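You operate a simulated robot arm through the tools that you are given. There is no shell and no other tool.

You are at the controls of a simulated robot arm. One attempt, no reset.

Task
Pump the shelf tank up to its green band from the drum.
Fine: orange hose from the blue banded socket to the grey banded one; tip the teal cup into the cup on the small blue pump first; teal cup back; green pump switch off.
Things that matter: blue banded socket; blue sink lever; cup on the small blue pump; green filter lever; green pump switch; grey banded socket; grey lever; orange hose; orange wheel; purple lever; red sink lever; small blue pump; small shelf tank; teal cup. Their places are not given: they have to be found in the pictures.

It is judged by the outcome, as a careful person would: the job done as asked, and still so three seconds after it is handed in. It fails if anything else is knocked over, pushed out of place, dropped, spilled or broken.

Robot
A 7-joint arm with a two-finger parallel gripper, fixed in place. Base frame: the origin is at the foot of the arm, x ahead of it, y to its left, z up; the work surface is at about z = 0.84. Units: m, degrees, N and s.
With the tool pointing down near the work surface it reaches from about 0.1 to 0.64 m from the base axis. Its first joint turns from -66.0 to 66.0 degrees. Payload 1.57 kg.
Tool frame: the origin (TCP) lies between the finger pads and is the grasp point; the fingertips stand 0.03 m ahead of it; z points along the fingers, y is the line along which they close. The gripper opens to 0.08 m. The fingers are 0.017 m wide and 0.012 m thick; the gripper's body (0.04 by 0.082 m) begins 0.08 m behind the TCP.
Orientation is that of the tool frame in the base frame, as a unit quaternion [x, y, z, w]. With the fingers straight down and closing along the base's y, the tool's x points along the base's -x, its y along +y and its z along -z.

Tools
- The arm moves only by the tool step_arm. Its argument "targets" is a list of rows, each an object of numbers (a shift or turn left out is 0, a gripper value left out holds the last): "tx", "ty", "tz": the shift along the tool's x, y, z in units of 50 mm (1.0 is 50 mm); "rx", "ry", "rz": the turn, a rotation vector about the tool's x, y, z in units of 6 degrees (1.0 is 6 degrees); "gripper": the closure, from 0 (fully open) to 1 (shut). In form: [{"tx": .., "ty": .., "tz": .., "rx": .., "ry": .., "rz": .., "gripper": ..}, ...]. A call has 1 to 20 rows; each row shifts and turns the commanded pose from where the row before left it, along the tool's axes as they then stand. A call with a number of a shift or a turn outside -1 to 1 is refused whole. Rows are played at 5 a second. More than 0.05 m and 8.6 degrees between two rows, or a gripper value outside its range, and nothing of the call is played. Where a pose cannot be reached the arm comes as near as it can. A force on the tool above 40 N (or 10 N above the force at the start of the call, whichever is more), or a blocked arm, ends the call early, and 0.2 s more pass. The fingers move at their own pace (about 0.072 m/s each) and stop on an object; they squeeze with about 31 N. The grip force told is the motor's: it shows also when the fingers shut on nothing. Time passes only in rows, and 0.2 s behind the last, so rows that do not move let the fingers close. It gives the time, the measured TCP pose, the force on the tool (base axes), the opening and the grip force at its end, in the units of the frame above (readings bear some noise), with the torque about the TCP (base axes, N m) and any sound that the robot's microphone picked up.
- Cameras (640 x 400 px; columns grow to the right, rows downward): "scene" is fixed at [0.0562, 0.4271, 1.4413]; the picture's right is [-0.74, -0.67, 0.00], its down [-0.35, 0.38, -0.86] and it looks along [0.57, -0.63, -0.52] (base axes); focal length 217 px, centre (320, 200). "wrist" rides on the gripper at [0.072, -0.007, -0.122] in the tool frame; the picture's right is [0.09, 1.00, 0.00], its down [-0.84, 0.08, -0.54] and it looks along [-0.54, 0.05, 0.84] (tool axes); focal length 238 px, centre (320, 200).
- capture(camera): a new picture of that camera. The clock stands still meanwhile.
- locate(camera, pixels): for up to 12 pixels [column, row] of the newest picture of that camera ("zoom" is the newest enlarged one), the place [x, y, z] in the base frame of the surface seen there, good to about 0.002 m, but the place of the scene camera against the robot may be out by one fixed shift of up to 0.018 m in any direction. The clock stands still meanwhile.
- inspect(camera, box): a new picture of the part [left, top, right, bottom] of that camera's present view, enlarged. The clock stands still meanwhile.
- job_done(): hands the job in; it is judged then, once.

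Leave the gripper open and the arm clear of the work at the hand-in unless told otherwise.

The tools are called after ">>>" as name(argument=value, ...) on one line, values as JSON. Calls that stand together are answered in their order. step_arm: Moves the arm, as the interface text tells. Its arguments: {"type":"object","properties":{"targets":{"type":"array","items":{"type":"object","properties":{"tx":{"type":"number"},"ty":{"type":"number"},"tz":{"type":"number"},"rx":{"type":"number"},"ry":{"type":"number"},"rz":{"type":"number"},"gripper":{"type":"number"}}}}},"required":["targets"]} The other tools are called the same way: capture (camera) takes a picture; locate (camera, pixels) gives the place of the surface under pixels of a picture; inspect (camera, box) takes an enlarged picture of a part of a camera's view; job_done () hands the job in.

At the start:

```text
clock: 0.0
ee_pos: [0.3175, 0.014, 1.2909]
tcp_rot: [0.0, 1.0, 0.0, 0.001]
wrist_force: [0.6, -0.8, -0.3]
moment: [-0.01, 0.0, 0.02]
opening: 0.0801
grasp_force: 0.0
```

scene: 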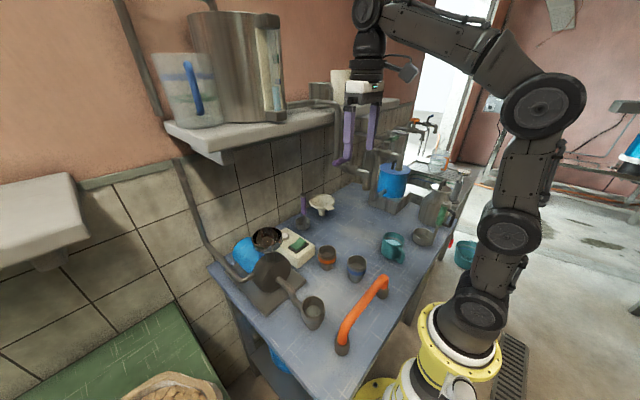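
wrist: 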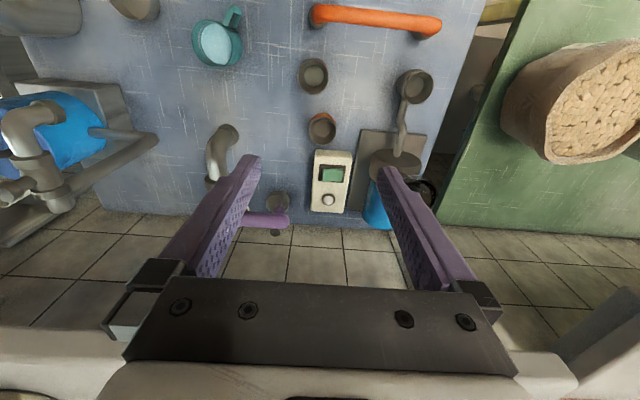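

I see a bench with pumps, an orange hose, a teal cup and sockets. I'll start by enlarging several parts of the scene view so I can tell the parts apart.

>>> inspect(camera="scene", box=[200, 180, 360, 340])

>>> inspect(camera="scene", box=[340, 100, 480, 280])

>>> inspect(camera="scene", box=[140, 0, 340, 180])

>>> inspect(camera="wrist", box=[180, 0, 480, 240])

```text
2.50 times, centred on (280, 260) of scene
```

zoom: 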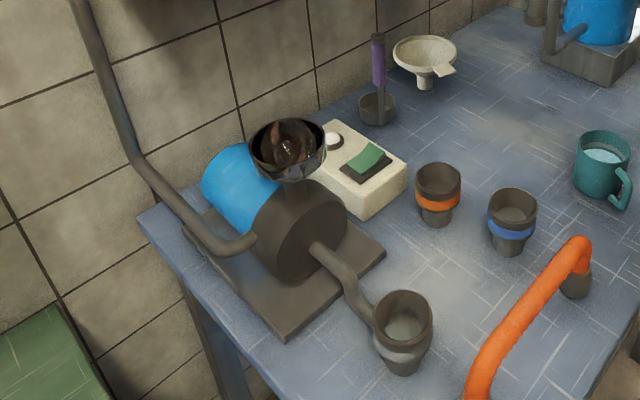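

```text
2.22 times, centred on (410, 190) of scene
```

zoom: 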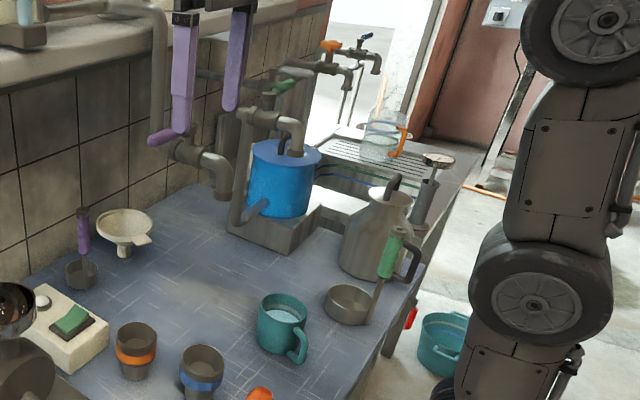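

```text
2.22 times, centred on (240, 90) of scene
```

zoom: 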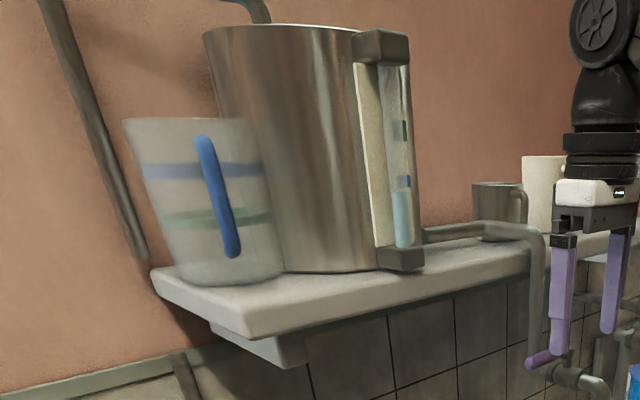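

```text
1.67 times, centred on (330, 120) of wrist
```

zoom: 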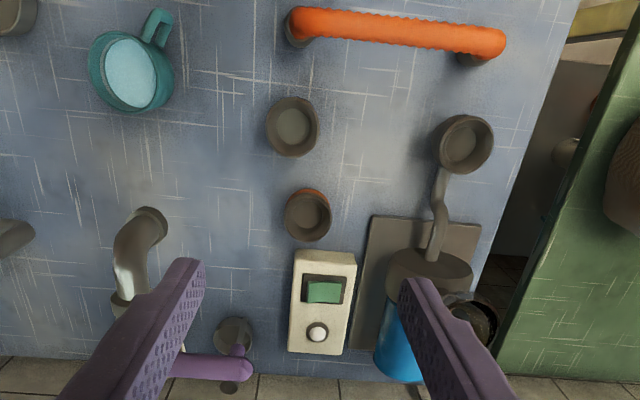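

The pump, three sockets, the switch box and the hose show up in both views. I'll locate the key points through both cameras, to get positions and also the scene camera's shift.

>>> locate(camera="wrist", pixels=[[314, 75], [323, 130], [413, 85], [333, 174], [329, 200], [319, 14], [377, 17], [435, 22], [215, 45], [234, 15], [280, 219], [370, 60]])

>>> locate(camera="scene", pixels=[[356, 262], [327, 252], [313, 303], [298, 243], [283, 235], [382, 290], [362, 311], [342, 345], [392, 240], [400, 256], [266, 238], [303, 205]])

```text
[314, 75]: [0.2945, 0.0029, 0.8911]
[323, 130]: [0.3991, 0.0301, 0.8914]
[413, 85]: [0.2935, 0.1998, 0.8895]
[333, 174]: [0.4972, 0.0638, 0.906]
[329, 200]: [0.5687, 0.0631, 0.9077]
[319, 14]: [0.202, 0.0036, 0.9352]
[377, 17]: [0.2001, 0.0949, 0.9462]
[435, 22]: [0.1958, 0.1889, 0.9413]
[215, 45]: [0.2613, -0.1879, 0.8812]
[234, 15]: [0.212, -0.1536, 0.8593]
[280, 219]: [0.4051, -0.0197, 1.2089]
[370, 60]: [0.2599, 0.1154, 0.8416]
```

```text
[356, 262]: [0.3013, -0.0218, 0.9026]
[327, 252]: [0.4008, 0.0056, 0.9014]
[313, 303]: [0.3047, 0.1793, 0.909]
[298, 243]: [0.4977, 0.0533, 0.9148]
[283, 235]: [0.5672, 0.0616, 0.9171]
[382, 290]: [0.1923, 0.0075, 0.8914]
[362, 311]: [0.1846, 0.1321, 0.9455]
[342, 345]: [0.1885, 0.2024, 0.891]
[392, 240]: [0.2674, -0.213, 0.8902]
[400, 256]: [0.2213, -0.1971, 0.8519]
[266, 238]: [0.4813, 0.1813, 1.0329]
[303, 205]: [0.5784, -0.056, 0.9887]
```

The two cameras agree apart from a shift of about (0, -0.012, +0.009). There is a purple lever on a pipe near the gripper. I'll enlarge that area, the sink area and the tank gauge.

>>> inspect(camera="scene", box=[310, 60, 410, 210])

>>> inspect(camera="scene", box=[370, 90, 490, 180])

>>> inspect(camera="scene", box=[240, 10, 300, 130])

>>> inspect(camera="wrist", box=[0, 0, 240, 260])

```text
2.67 times, centred on (360, 135) of scene
```

zoom: 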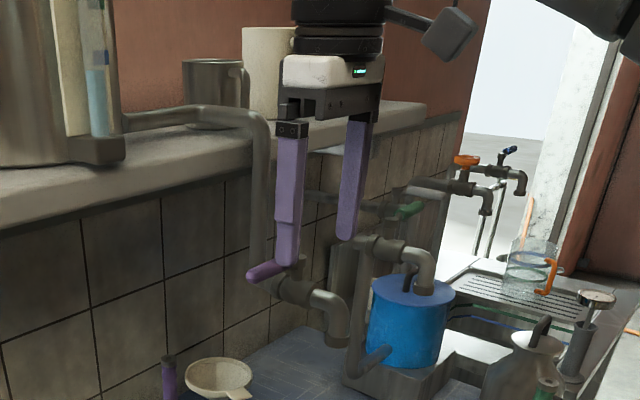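

```text
4.44 times, centred on (430, 135) of scene
```

zoom: 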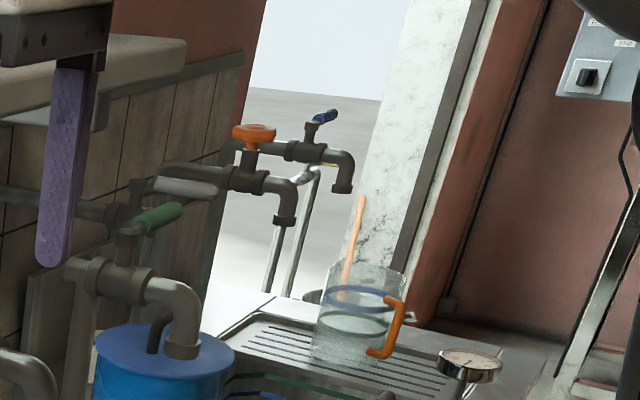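

```text
3.33 times, centred on (270, 70) of scene
```

zoom: 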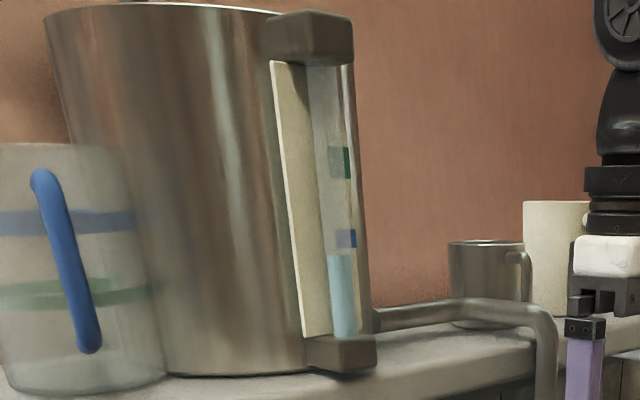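

```text
1.54 times, centred on (120, 130) of wrist
```

zoom: 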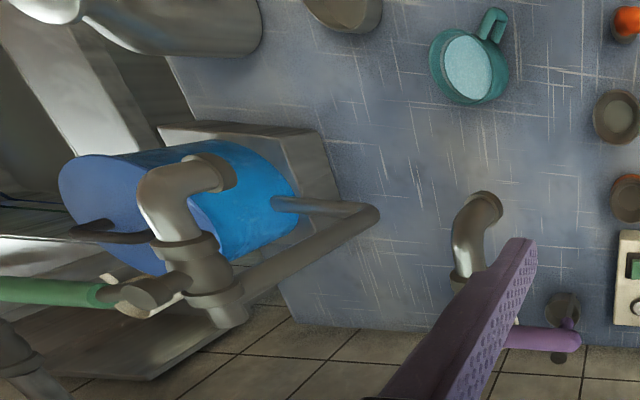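

The gauge water stands just below the blue mark, and the green band is higher. The tank outlet runs down to a valve with the purple lever, which lies across the pipe. I'll back the arm up to look at the hose, cup and sockets with the wrist camera.

>>> step_arm(targets=[{"tx": 0.9}, {"tx": 0.9}, {"tx": 0.6}])

>>> capture(camera="wrist")

>>> capture(camera="scene")

```text
clock: 0.8
ee_pos: [0.1957, 0.0142, 1.2927]
tcp_rot: [0.0, 1.0, 0.0, -0.002]
wrist_force: [0.3, 0.0, -0.6]
moment: [0.01, 0.0, -0.01]
opening: 0.0802
grasp_force: 0.0
```

```text
taken
```

wrist: 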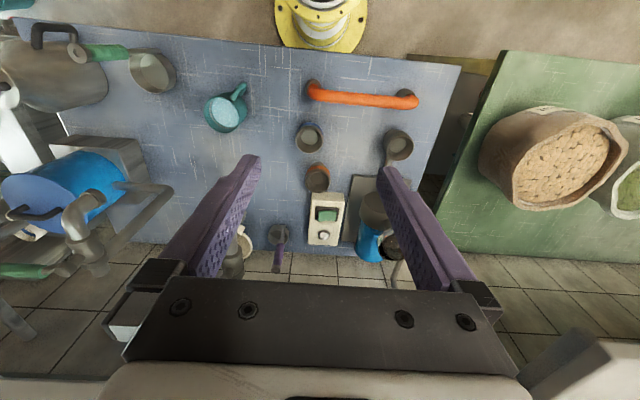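

```text
taken
```

scene: 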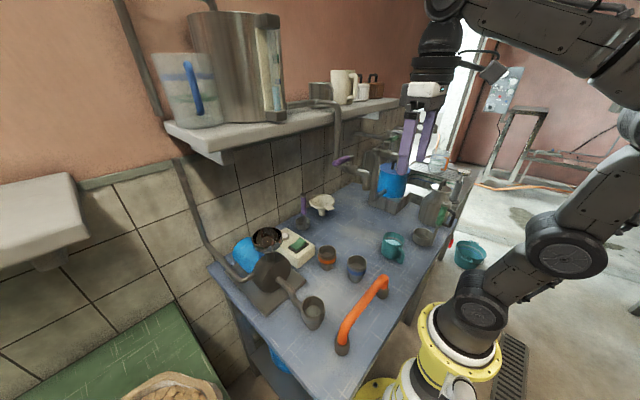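

The hose, cup and sockets are all in view. I'll enlarge the wrist view around them, and the scene view around the purple valve.

>>> inspect(camera="wrist", box=[290, 70, 430, 158])

>>> inspect(camera="wrist", box=[290, 150, 430, 270])

>>> inspect(camera="wrist", box=[190, 70, 270, 140])

>>> inspect(camera="scene", box=[300, 80, 400, 210])

```text
4.55 times, centred on (360, 114) of wrist
```

zoom: 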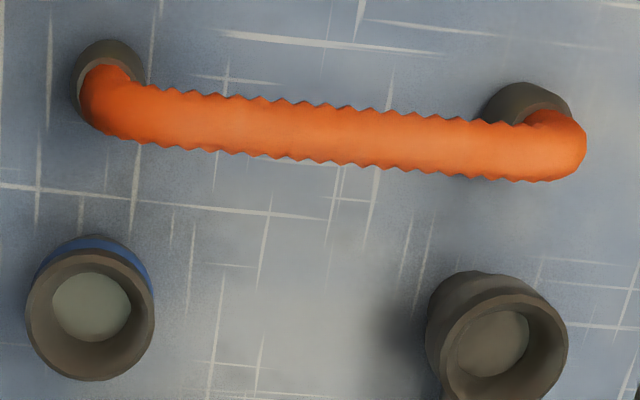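

```text
3.33 times, centred on (360, 210) of wrist
```

zoom: 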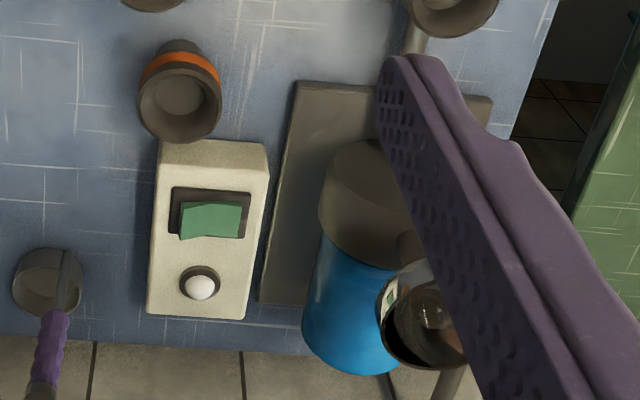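

```text
5.71 times, centred on (230, 105) of wrist
```

zoom: 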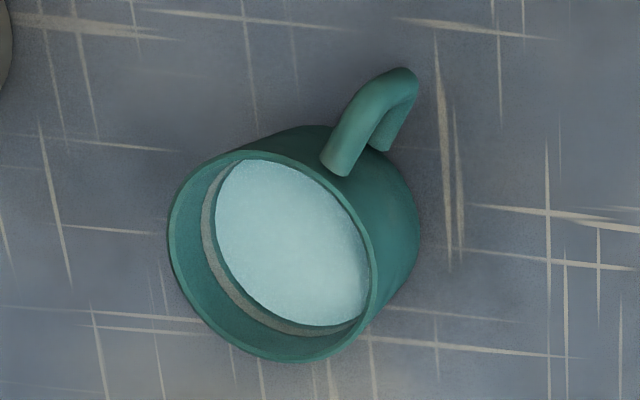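

```text
3.08 times, centred on (350, 145) of scene
```

zoom: 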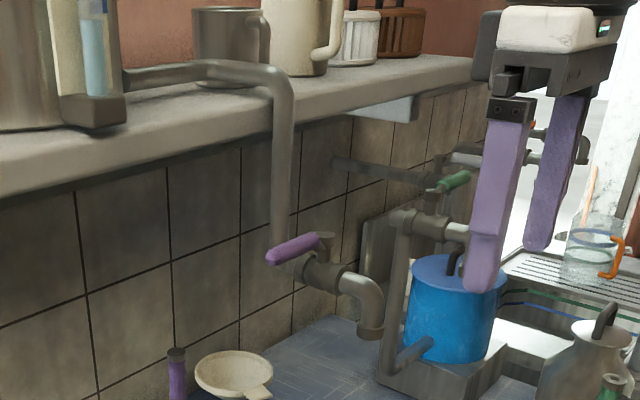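

I'll locate the ends of the purple lever, the valve body and the spout to read the valve's state. I'll also measure points on the hose, sockets and cup.

>>> locate(camera="zoom", pixels=[[272, 258], [300, 245], [326, 240], [322, 275], [345, 280], [368, 325], [285, 180], [280, 260], [172, 370], [450, 182], [430, 215], [462, 230]])

>>> inspect(camera="wrist", box=[290, 70, 430, 158])

```text
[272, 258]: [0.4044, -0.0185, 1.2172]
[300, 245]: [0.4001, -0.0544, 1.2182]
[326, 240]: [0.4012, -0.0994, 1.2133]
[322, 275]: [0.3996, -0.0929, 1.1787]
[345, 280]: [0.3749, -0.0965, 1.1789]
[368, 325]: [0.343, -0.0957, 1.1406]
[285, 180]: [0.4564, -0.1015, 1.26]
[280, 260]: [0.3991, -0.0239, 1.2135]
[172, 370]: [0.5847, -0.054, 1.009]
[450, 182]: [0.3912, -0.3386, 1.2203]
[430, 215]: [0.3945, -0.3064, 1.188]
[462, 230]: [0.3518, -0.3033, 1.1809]
```

```text
4.55 times, centred on (360, 114) of wrist
```

zoom: 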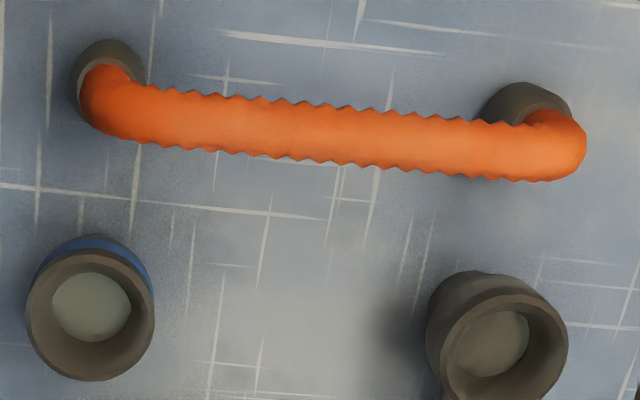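

The purple lever lies along y while its pipe runs along x, so that valve is closed. I'll leave it alone. Next I'll measure the hose ends and socket rims in the wrist zoom.

>>> locate(camera="zoom", pixels=[[30, 318], [90, 255], [153, 318], [90, 378], [90, 310], [428, 345], [490, 282], [566, 345], [495, 398], [500, 345], [105, 45], [525, 88]])

>>> locate(camera="wrist", pixels=[[316, 95], [340, 97], [360, 99], [380, 100], [400, 101], [412, 102], [360, 93], [360, 105], [230, 96], [243, 130], [241, 91], [225, 112]])

```text
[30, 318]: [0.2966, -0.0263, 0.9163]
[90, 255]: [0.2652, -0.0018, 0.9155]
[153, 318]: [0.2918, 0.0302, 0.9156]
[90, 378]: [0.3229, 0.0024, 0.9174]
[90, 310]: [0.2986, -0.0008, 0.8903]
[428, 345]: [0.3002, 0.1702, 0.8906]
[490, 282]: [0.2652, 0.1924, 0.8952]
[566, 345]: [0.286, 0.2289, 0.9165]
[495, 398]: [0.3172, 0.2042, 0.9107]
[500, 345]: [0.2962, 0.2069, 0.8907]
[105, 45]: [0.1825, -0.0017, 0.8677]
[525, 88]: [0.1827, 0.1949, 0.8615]
```

```text
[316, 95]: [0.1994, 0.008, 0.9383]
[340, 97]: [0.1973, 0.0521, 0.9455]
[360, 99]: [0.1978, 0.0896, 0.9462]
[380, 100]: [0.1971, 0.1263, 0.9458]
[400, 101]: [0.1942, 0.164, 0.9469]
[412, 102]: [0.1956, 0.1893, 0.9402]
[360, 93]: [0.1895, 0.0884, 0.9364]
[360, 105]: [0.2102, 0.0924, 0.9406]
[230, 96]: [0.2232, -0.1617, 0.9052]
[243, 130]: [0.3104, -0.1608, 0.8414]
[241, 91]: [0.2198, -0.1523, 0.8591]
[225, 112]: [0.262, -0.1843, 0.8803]
```

Blue socket rim: centre about (0.294, 0.001), z 0.916. Hose midline: x≈0.197, from y≈0 to 0.196, top at 0.946. I'll move closer for finer measurement.

>>> step_arm(targets=[{"ty": 0.6, "tz": 0.6}, {"ty": 0.6, "tz": 0.7}, {"ty": 0.5, "tz": 0.7}, {"tz": 0.8}, {"tz": 0.7}])

>>> capture(camera="wrist")

>>> capture(camera="scene")

```text
clock: 2.0
ee_pos: [0.1974, 0.0988, 1.1171]
tcp_rot: [0.0, 1.0, -0.001, 0.002]
wrist_force: [0.1, -0.2, -0.6]
moment: [-0.01, -0.01, -0.03]
opening: 0.0798
grasp_force: 0.1
```

```text
taken
```

wrist: 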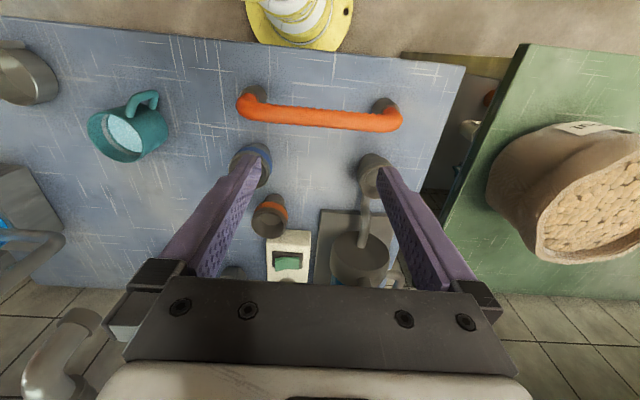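

```text
taken
```

scene: 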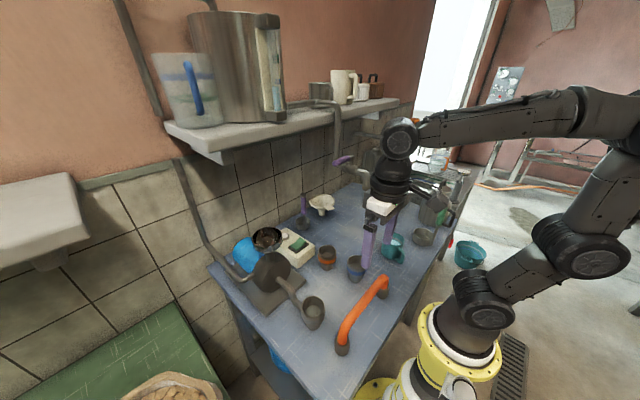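

The arm hangs right above the hose. I'll turn the tool 90° about its axis so the fingers close along base x, across the hose, then look again.

>>> step_arm(targets=[{"rz": 1}, {"rz": 1}, {"rz": 1}, {"rz": 1}, {"rz": 1}, {"rz": 1}, {"rz": 1}, {"rz": 1}, {"rz": 1}, {"rz": 1}, {"rz": 1}, {"rz": 1}, {"rz": 1}, {"rz": 1}, {"rz": 1}])

>>> capture(camera="wrist")

>>> capture(camera="scene")

```text
clock: 5.2
ee_pos: [0.1987, 0.0996, 1.1172]
tcp_rot: [0.708, 0.707, 0.0, 0.001]
wrist_force: [-0.8, 0.2, -0.1]
moment: [0.0, 0.05, 0.0]
opening: 0.08
grasp_force: 0.2
```

```text
taken
```

wrist: 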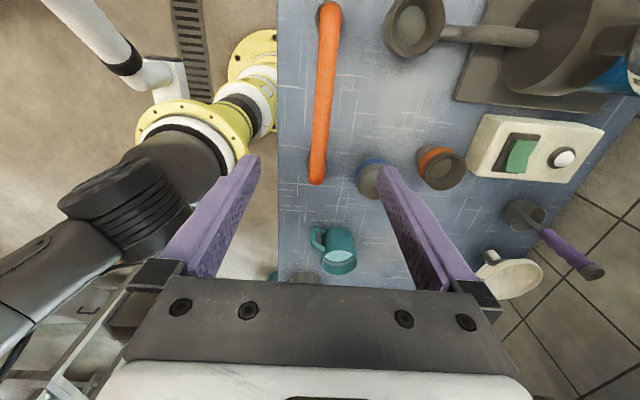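

```text
taken
```

scene: 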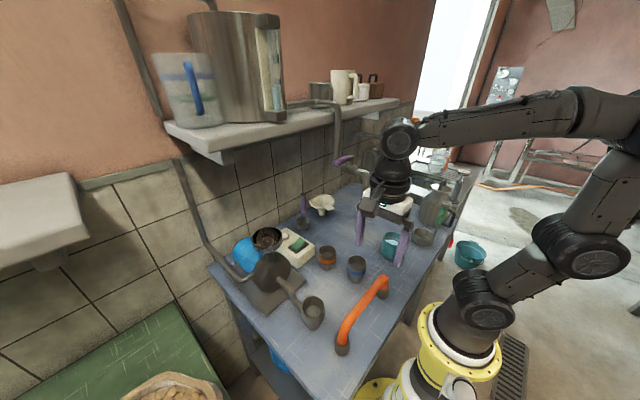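

The tool's x is now base +y and its y is base +x. I'll measure the hose line and socket rims from this view.

>>> locate(camera="wrist", pixels=[[328, 20], [326, 50], [323, 80], [321, 110], [319, 140], [317, 165], [312, 110], [331, 110], [334, 50], [318, 50]])

>>> inspect(camera="wrist", box=[280, 0, 480, 110])

>>> inspect(camera="wrist", box=[290, 120, 410, 210])

```text
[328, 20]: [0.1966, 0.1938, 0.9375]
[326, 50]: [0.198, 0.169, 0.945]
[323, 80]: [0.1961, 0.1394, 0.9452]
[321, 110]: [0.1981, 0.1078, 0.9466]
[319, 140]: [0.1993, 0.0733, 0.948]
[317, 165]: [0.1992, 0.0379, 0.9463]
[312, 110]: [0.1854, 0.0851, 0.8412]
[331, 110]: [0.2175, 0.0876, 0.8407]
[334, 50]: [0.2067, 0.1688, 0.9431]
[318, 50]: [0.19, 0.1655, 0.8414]
```

```text
3.20 times, centred on (380, 55) of wrist
```

zoom: 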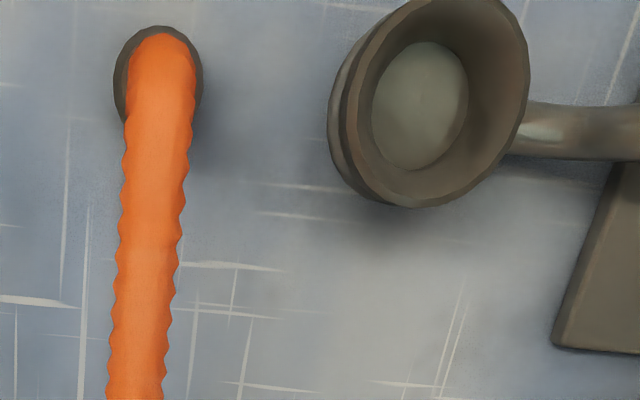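

```text
4.44 times, centred on (350, 165) of wrist
```

zoom: 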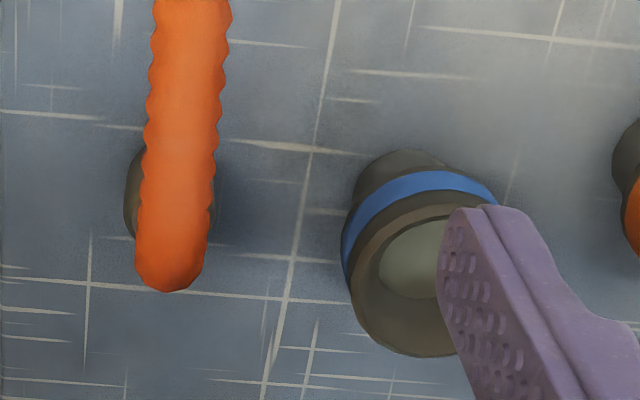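

Both sockets are funnel shaped, so a plug will centre itself. I'll locate the blue rim points in this zoom, then zoom again on the grey one and the hose ends.

>>> locate(camera="zoom", pixels=[[349, 265], [375, 225], [420, 207], [400, 352], [360, 315], [410, 265], [130, 195], [210, 200], [170, 280]])

>>> inspect(camera="wrist", box=[280, 0, 480, 110])

```text
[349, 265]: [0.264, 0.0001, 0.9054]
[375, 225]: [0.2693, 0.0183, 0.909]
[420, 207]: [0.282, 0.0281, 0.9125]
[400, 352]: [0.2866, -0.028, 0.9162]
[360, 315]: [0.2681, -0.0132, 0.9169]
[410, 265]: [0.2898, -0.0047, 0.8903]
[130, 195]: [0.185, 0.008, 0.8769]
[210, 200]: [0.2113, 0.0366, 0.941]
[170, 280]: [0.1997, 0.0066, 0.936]
```

```text
3.20 times, centred on (380, 55) of wrist
```

zoom: 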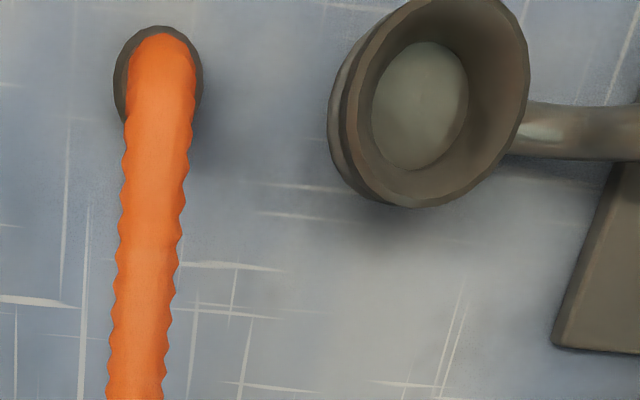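

>>> locate(camera="zoom", pixels=[[345, 120], [415, 205], [526, 80], [375, 170], [490, 170], [420, 105], [160, 28], [117, 80], [201, 80], [158, 45], [440, 45], [520, 130]])

```text
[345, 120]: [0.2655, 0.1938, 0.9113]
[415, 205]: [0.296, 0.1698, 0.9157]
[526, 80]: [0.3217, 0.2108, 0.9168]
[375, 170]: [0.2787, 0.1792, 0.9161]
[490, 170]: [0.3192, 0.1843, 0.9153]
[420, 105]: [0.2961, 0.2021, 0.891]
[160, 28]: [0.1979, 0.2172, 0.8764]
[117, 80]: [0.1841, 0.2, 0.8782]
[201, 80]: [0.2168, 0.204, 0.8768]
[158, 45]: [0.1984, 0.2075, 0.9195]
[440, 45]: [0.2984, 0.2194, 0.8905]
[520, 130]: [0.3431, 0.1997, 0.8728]
```

Both hose plugs (about (0.2, 0.0) and (0.2, 0.2)) are 0.2 m apart, and so are the socket centres (about (0.295, 0.0) and (0.295, 0.2)). A shift of +0.095 m in x fits both. I'll lower onto the middle of the hose with the gripper open.

>>> step_arm(targets=[{"tz": 0.8}, {"tz": 0.8}, {"tz": 0.8}, {"tz": 0.6}, {"tz": 0.4}, {"tz": 0.2}])

>>> capture(camera="wrist")

>>> capture(camera="scene")

```text
clock: 6.6
ee_pos: [0.1975, 0.0985, 0.9367]
tcp_rot: [0.707, 0.707, 0.0, 0.0]
wrist_force: [-0.2, -0.2, -0.1]
moment: [0.01, 0.02, 0.01]
opening: 0.0799
grasp_force: 0.1
```

```text
taken
```

wrist: 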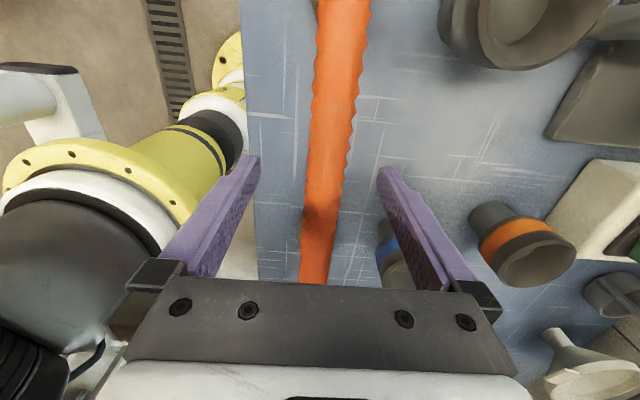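

```text
taken
```

scene: 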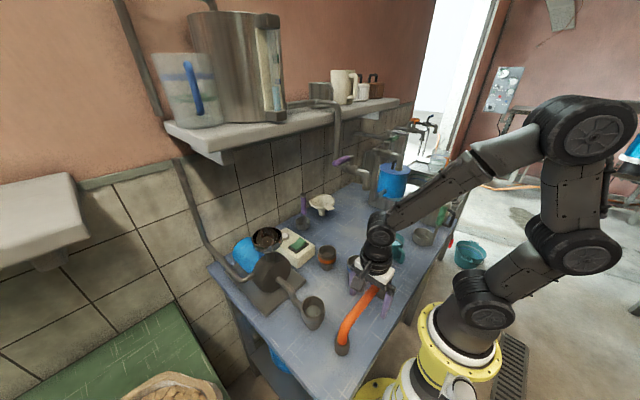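

The hose lies between the fingers at the pad height. I'll close the gripper without moving.

>>> step_arm(targets=[{"gripper": 1}, {"gripper": 1}, {"gripper": 1}, {"gripper": 1}, {"gripper": 1}])

>>> capture(camera="wrist")

```text
clock: 7.8
ee_pos: [0.197, 0.0979, 0.9375]
tcp_rot: [0.707, 0.707, 0.0, 0.0]
wrist_force: [0.3, 0.5, 0.1]
moment: [0.03, -0.03, -0.01]
opening: 0.0211
grasp_force: 31.0
```

```text
taken
```

wrist: 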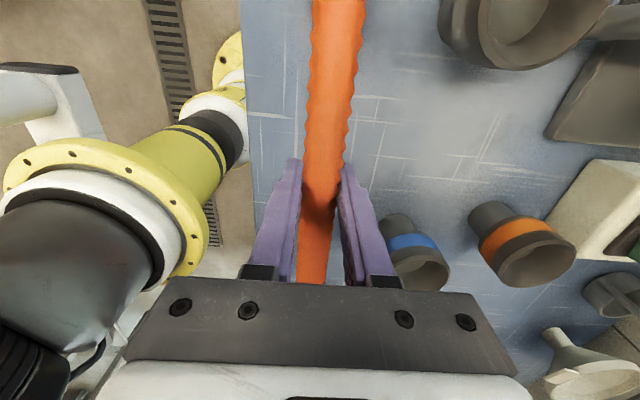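

The grip holds at 0.021 m with 31 N. I'll lift the hose straight up about 0.1 m and check how it hangs.

>>> step_arm(targets=[{"tz": -0.3}, {"tz": -0.5}, {"tz": -0.6}, {"tz": -0.6}, {}])

>>> capture(camera="wrist")

>>> capture(camera="scene")

```text
clock: 9.0
ee_pos: [0.1971, 0.099, 1.0357]
tcp_rot: [0.707, 0.707, 0.0, 0.0]
wrist_force: [0.3, 0.2, -1.5]
moment: [-0.01, -0.02, 0.0]
opening: 0.0213
grasp_force: 31.1
```

```text
taken
```

wrist: 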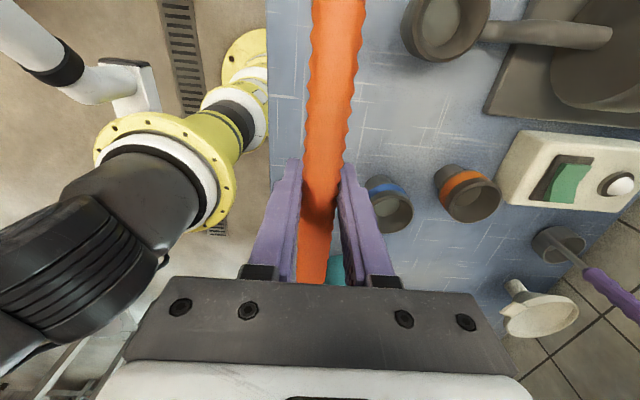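

```text
taken
```

scene: 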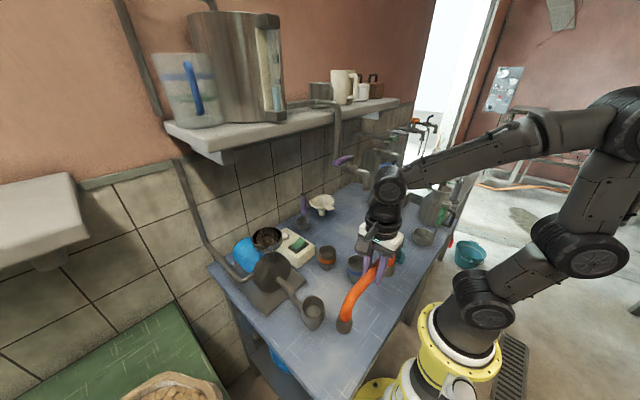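

The hose is up and in the same place between the fingers. I'll check that it is level and see where it runs.

>>> locate(camera="wrist", pixels=[[338, 8], [335, 50], [331, 100], [327, 150], [316, 262]])

>>> inspect(camera="scene", box=[280, 220, 420, 350])

```text
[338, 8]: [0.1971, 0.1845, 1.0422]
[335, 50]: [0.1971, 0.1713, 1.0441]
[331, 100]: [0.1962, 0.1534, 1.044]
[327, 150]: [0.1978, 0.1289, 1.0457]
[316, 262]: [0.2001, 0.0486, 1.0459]
```

```text
3.08 times, centred on (350, 285) of scene
```

zoom: 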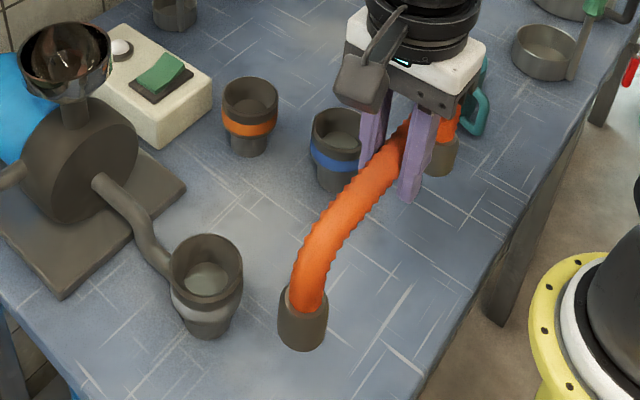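

The hose is level and straight. Plug bottoms are at about z=0.938, above the 0.916 rims. I'll carry it +0.097 m in x, over the sockets.

>>> step_arm(targets=[{"ty": 0.4}, {"ty": 0.5}, {"ty": 0.5}, {"ty": 0.4}, {"ty": 0.15}, {}])

>>> capture(camera="wrist")

>>> inspect(camera="scene", box=[270, 210, 430, 340])

```text
clock: 10.4
ee_pos: [0.2956, 0.0988, 1.0352]
tcp_rot: [0.707, 0.707, 0.0, 0.0]
wrist_force: [-0.6, 0.6, -2.6]
moment: [0.0, 0.02, 0.01]
opening: 0.0211
grasp_force: 31.1
```

```text
taken
```

wrist: 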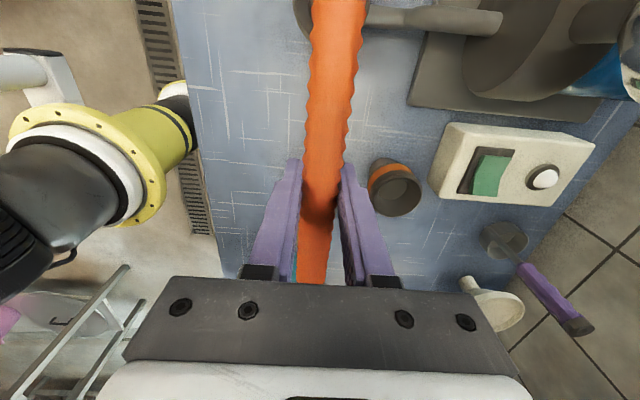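

```text
3.08 times, centred on (350, 275) of scene
```

zoom: 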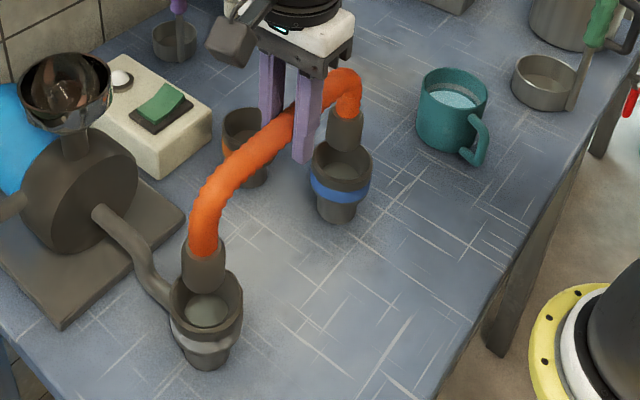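

The plugs hover above the sockets. I'll compare plug and rim positions in this same scene zoom, so that the camera shift cancels out.

>>> locate(camera="zoom", pixels=[[184, 268], [203, 270], [223, 268], [172, 305], [243, 300], [207, 328], [330, 130], [345, 132], [361, 130], [313, 170], [373, 165], [343, 192]])

```text
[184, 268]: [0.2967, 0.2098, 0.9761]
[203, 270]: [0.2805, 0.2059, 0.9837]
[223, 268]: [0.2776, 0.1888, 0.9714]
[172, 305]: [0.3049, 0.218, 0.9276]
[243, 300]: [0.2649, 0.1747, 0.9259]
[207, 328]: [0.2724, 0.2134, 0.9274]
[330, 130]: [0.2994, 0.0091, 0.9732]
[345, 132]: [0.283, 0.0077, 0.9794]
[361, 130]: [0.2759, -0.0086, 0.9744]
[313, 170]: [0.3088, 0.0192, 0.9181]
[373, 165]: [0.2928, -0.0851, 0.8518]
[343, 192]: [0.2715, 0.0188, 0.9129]
```

The plugs are centred over the sockets to within about 4 mm. I'll trim 1° of yaw and −2 mm in x, then lower slowly into the sockets.

>>> step_arm(targets=[{"rz": 0.17, "ty": -0.04}, {"tz": 0.2}, {"tz": 0.2}, {"tz": 0.15}, {"tz": 0.15}, {}])

>>> inspect(camera="scene", box=[270, 210, 430, 340])

```text
clock: 11.8
ee_pos: [0.2926, 0.0993, 1.0004]
tcp_rot: [0.714, 0.7, 0.0, 0.0]
wrist_force: [-0.6, 0.8, -2.5]
moment: [0.04, -0.01, 0.02]
opening: 0.021
grasp_force: 31.2
```

```text
3.08 times, centred on (350, 275) of scene
```

zoom: 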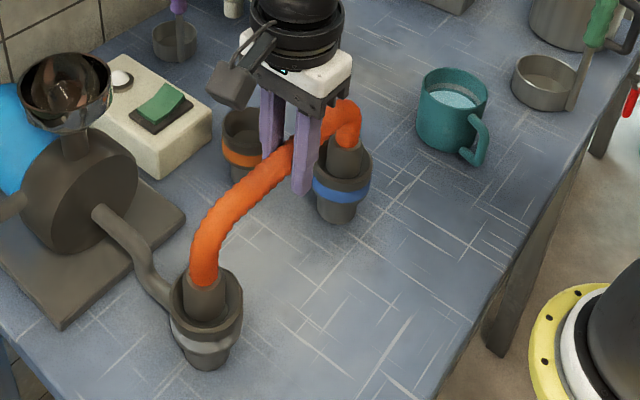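

Both plugs are entering their funnels with no contact force yet. I'll keep lowering in small steps until they bottom out.

>>> step_arm(targets=[{"tz": 0.1}, {"tz": 0.08}, {"tz": 0.06}, {}])

>>> inspect(camera="scene", box=[270, 210, 430, 340])

```text
clock: 13.0
ee_pos: [0.2939, 0.0968, 0.9889]
tcp_rot: [0.713, 0.702, -0.002, 0.002]
wrist_force: [-1.6, -6.3, 3.1]
moment: [-0.02, 0.1, 0.18]
opening: 0.0213
grasp_force: 31.2
stopped in row 4: the force on the tool passed its limit at 41 N (the readings are from after the stop); the commanded pose is now the measured one
```

```text
3.08 times, centred on (350, 275) of scene
```

zoom: 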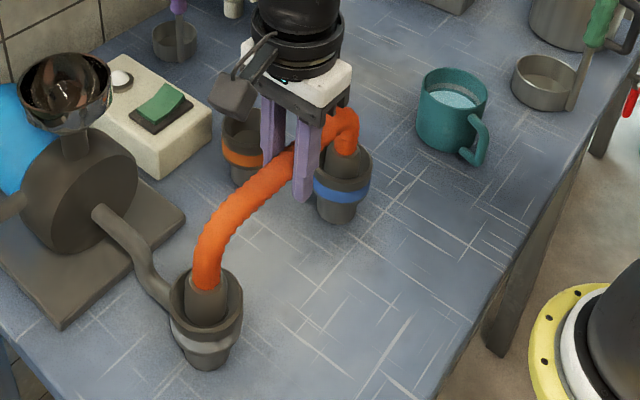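

The plugs bottomed at TCP z=0.989, against an expected 0.988 for the socket floor. I'll open the gripper slowly and check that the hose stays put before rising.

>>> step_arm(targets=[{"gripper": 0.5}, {"gripper": 0.4}, {"gripper": 0.2}, {"gripper": 0.0}, {}])

>>> capture(camera="wrist")

>>> inspect(camera="scene", box=[270, 210, 430, 340])

```text
clock: 14.2
ee_pos: [0.2933, 0.0972, 0.99]
tcp_rot: [0.713, 0.701, -0.001, 0.002]
wrist_force: [-0.2, 0.3, -0.2]
moment: [0.0, -0.01, 0.0]
opening: 0.0799
grasp_force: 0.1
```

```text
taken
```

wrist: 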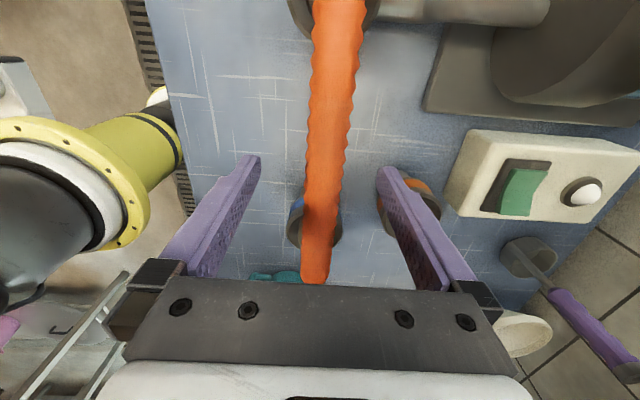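

```text
3.08 times, centred on (350, 275) of scene
```

zoom: 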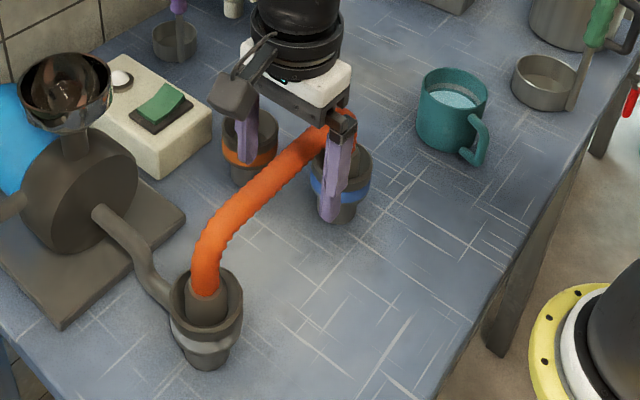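

The hose stays standing in both sockets. I'll rise 0.15 m straight up and look at the seating.

>>> step_arm(targets=[{"tz": -0.4}, {"tz": -0.8}, {"tz": -0.9}, {"tz": -0.9}, {}])

>>> capture(camera="wrist")

>>> inspect(camera="scene", box=[270, 210, 430, 340])

```text
clock: 15.4
ee_pos: [0.292, 0.1004, 1.1385]
tcp_rot: [0.713, 0.701, -0.001, 0.002]
wrist_force: [0.3, 0.5, 0.0]
moment: [-0.01, 0.0, -0.02]
opening: 0.0801
grasp_force: 0.1
```

```text
taken
```

wrist: 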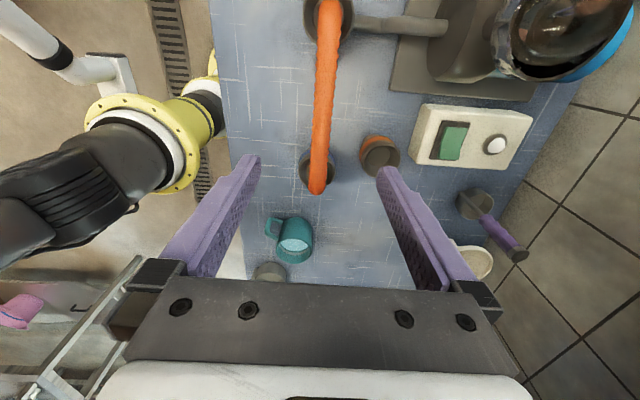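

```text
3.08 times, centred on (350, 275) of scene
```

zoom: 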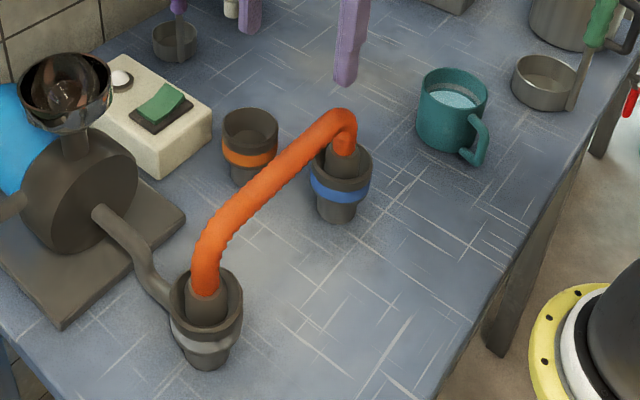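

Both plugs sit inside their sockets. I'll check the hose top height along its length to confirm that it is level and fully seated.

>>> locate(camera="wrist", pixels=[[330, 20], [327, 60], [324, 100], [321, 140], [318, 175], [317, 188]])

>>> inspect(camera="scene", box=[330, 230, 400, 290])

>>> inspect(camera="scene", box=[285, 270, 355, 340])

```text
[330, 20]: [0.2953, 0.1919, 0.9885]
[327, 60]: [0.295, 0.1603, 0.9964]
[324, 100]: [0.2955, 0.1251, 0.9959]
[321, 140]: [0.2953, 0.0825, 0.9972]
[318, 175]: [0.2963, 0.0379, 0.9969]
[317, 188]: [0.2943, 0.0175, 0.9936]
```

```text
6.67 times, centred on (365, 260) of scene
```

zoom: 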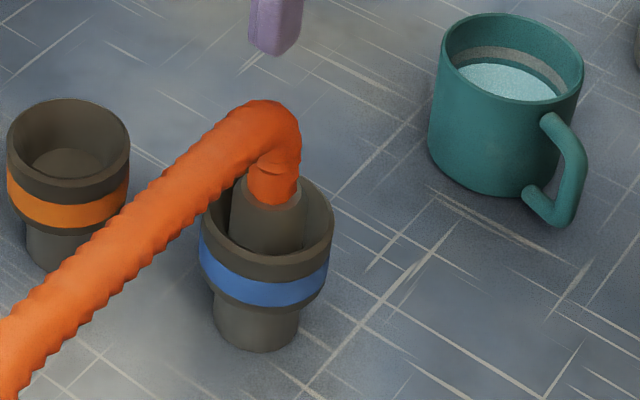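

```text
5.71 times, centred on (320, 305) of scene
```

zoom: 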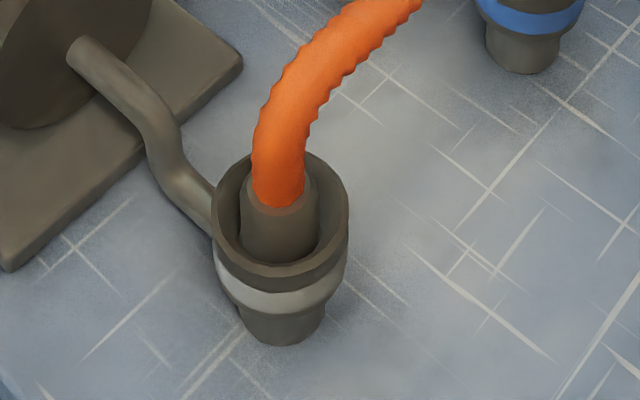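

Hose top reads 0.996–0.997 along its length, exactly 0.05 above where it lay, so it is seated. Next is the teal cup: I'll measure the pump cup, shelf edge, wall and pipes, to see how much room there is for tipping.

>>> capture(camera="scene")

>>> inspect(camera="scene", box=[225, 200, 325, 300])

>>> inspect(camera="wrist", box=[430, 0, 640, 130])

>>> inspect(camera="wrist", box=[240, 190, 380, 290])

```text
taken
```

scene: 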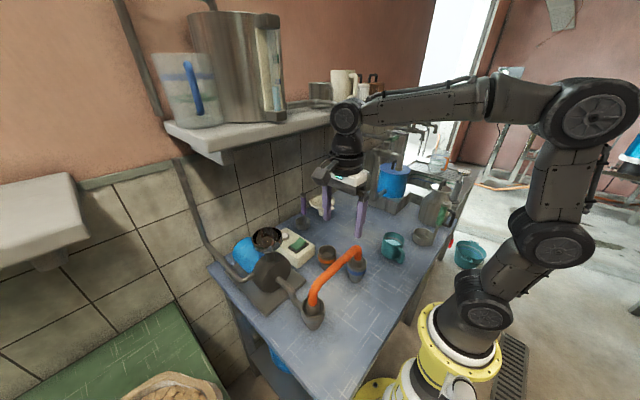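

```text
4.00 times, centred on (275, 250) of scene
```

zoom: 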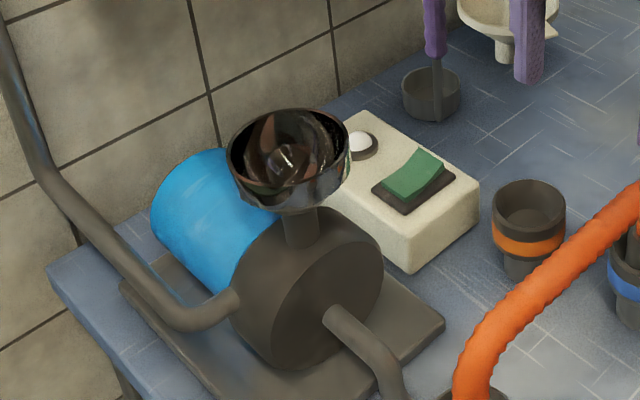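

```text
3.05 times, centred on (535, 65) of wrist
```

zoom: 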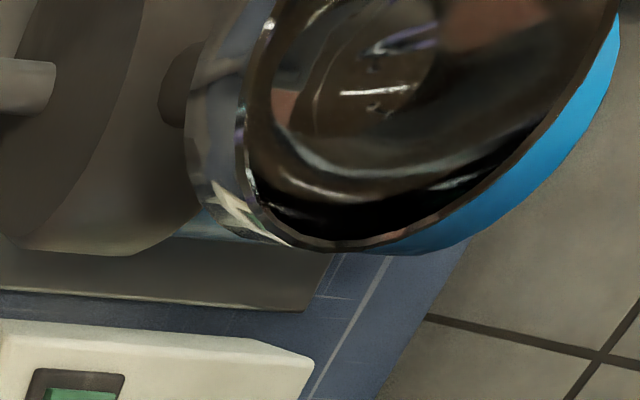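

```text
4.00 times, centred on (310, 240) of wrist
```

zoom: 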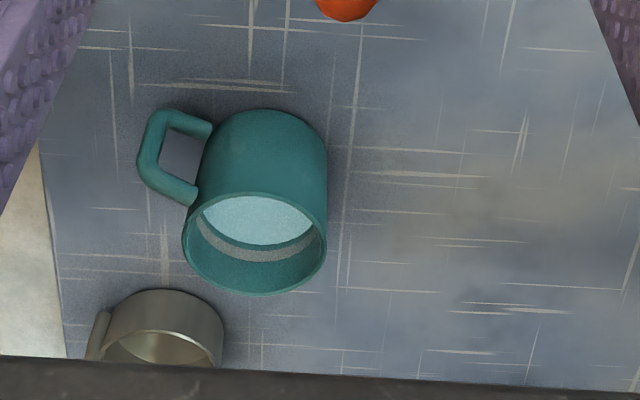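

I'll locate the pump cup's rim points, the shelf edge, the wall and the delivery pipe in the scene view.

>>> locate(camera="scene", pixels=[[252.9, 238], [281.3, 236], [267, 247.5], [266, 228], [268, 239], [225, 158], [300, 122], [200, 147], [260, 180], [212, 245], [190, 200], [330, 110]])

>>> locate(camera="wrist", pixels=[[284, 265], [312, 250], [295, 239], [293, 263], [292, 250], [280, 224], [277, 236], [288, 237], [288, 220], [279, 219], [300, 219], [278, 229]])

```text
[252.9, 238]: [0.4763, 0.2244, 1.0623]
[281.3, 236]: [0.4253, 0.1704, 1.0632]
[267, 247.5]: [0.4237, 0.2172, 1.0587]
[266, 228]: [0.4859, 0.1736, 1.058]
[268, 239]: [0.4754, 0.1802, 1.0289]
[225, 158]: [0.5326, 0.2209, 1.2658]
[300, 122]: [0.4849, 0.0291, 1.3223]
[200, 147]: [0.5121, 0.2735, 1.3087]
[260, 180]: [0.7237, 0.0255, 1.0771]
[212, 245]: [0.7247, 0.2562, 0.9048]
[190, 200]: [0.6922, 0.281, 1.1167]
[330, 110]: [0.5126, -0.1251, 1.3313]
```

```text
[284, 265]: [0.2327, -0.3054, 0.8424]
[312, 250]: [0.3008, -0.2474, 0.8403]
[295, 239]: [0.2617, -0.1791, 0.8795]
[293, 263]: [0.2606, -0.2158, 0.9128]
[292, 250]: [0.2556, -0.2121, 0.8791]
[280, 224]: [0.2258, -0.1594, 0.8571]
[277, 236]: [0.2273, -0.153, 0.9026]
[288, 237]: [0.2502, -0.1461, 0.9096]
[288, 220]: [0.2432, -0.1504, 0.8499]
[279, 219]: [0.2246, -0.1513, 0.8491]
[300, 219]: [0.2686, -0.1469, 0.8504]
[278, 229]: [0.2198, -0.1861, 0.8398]
```

The pump cup's rim centre is near (0.45, 0.2) at z≈1.05, radius about 0.037. The shelf edge begins at x≈0.485, above z≈1.26. The teal cup's handle points toward (−x, +y), so I'll take the handle. First I move back and to the right over the cup, turn the tool to face the handle and look closely.

>>> step_arm(targets=[{"ty": -0.9}, {"ty": -0.9}, {"tx": -0.8}, {"tx": -0.8}, {"tx": -0.8}, {"tx": -0.8}, {"tx": -0.8}, {"tx": -0.8}, {}])

>>> step_arm(targets=[{"rz": -1}, {"rz": -1}, {"rz": -1}, {"rz": -1}, {"rz": -1}, {"rz": -1}, {"rz": -1}, {"rz": -1}, {"rz": -1}, {"rz": -0.5}, {}])

>>> capture(camera="wrist")

>>> capture(camera="scene")

```text
clock: 17.4
ee_pos: [0.1986, -0.1398, 1.1398]
tcp_rot: [0.713, 0.701, 0.0, 0.002]
wrist_force: [-0.3, 1.0, -0.1]
moment: [-0.01, 0.01, 0.01]
opening: 0.0797
grasp_force: 0.0
```

```text
clock: 19.8
ee_pos: [0.1995, -0.14, 1.1405]
tcp_rot: [0.291, 0.957, -0.002, 0.001]
wrist_force: [0.1, 0.5, -0.7]
moment: [0.0, 0.01, -0.02]
opening: 0.0799
grasp_force: 0.0
```

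```text
taken
```

wrist: 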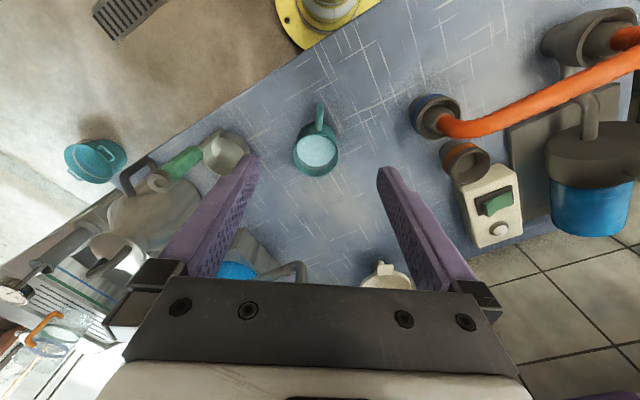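

```text
taken
```

scene: 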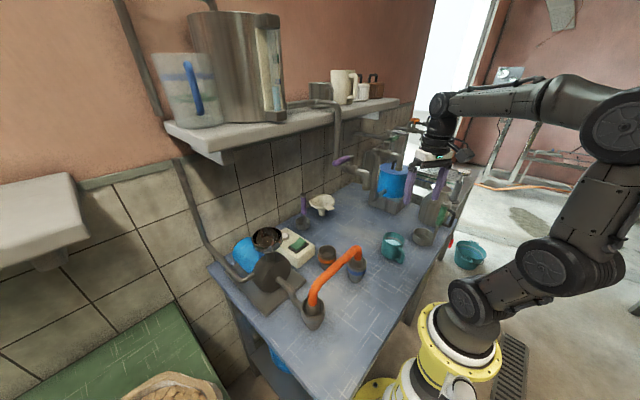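

The handle points straight up in the picture, so the tool yaw matches. I'll zoom in on the cup and measure the handle and rim.

>>> inspect(camera="wrist", box=[276, 90, 356, 190])

>>> inspect(camera="scene", box=[370, 220, 420, 275])

```text
4.00 times, centred on (316, 140) of wrist
```

zoom: 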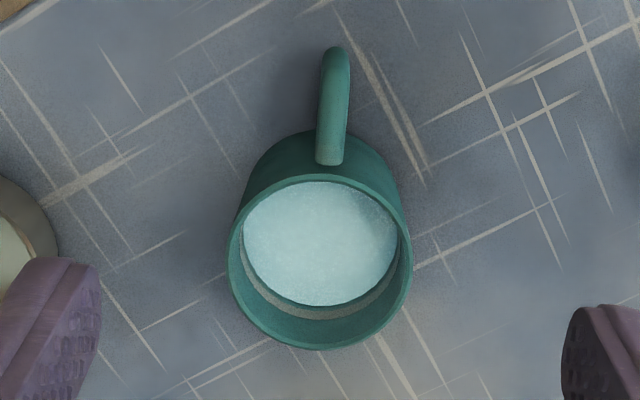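

```text
7.27 times, centred on (395, 248) of scene
```

zoom: 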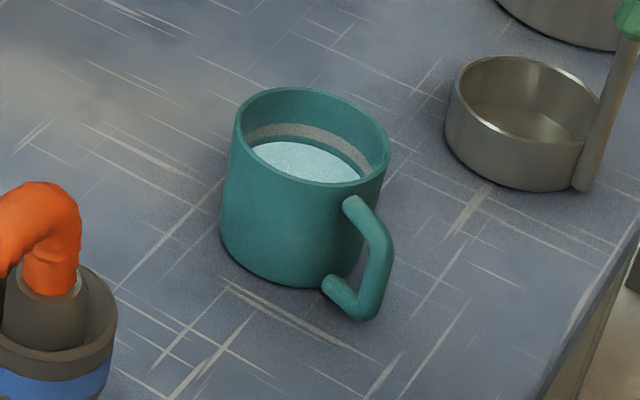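

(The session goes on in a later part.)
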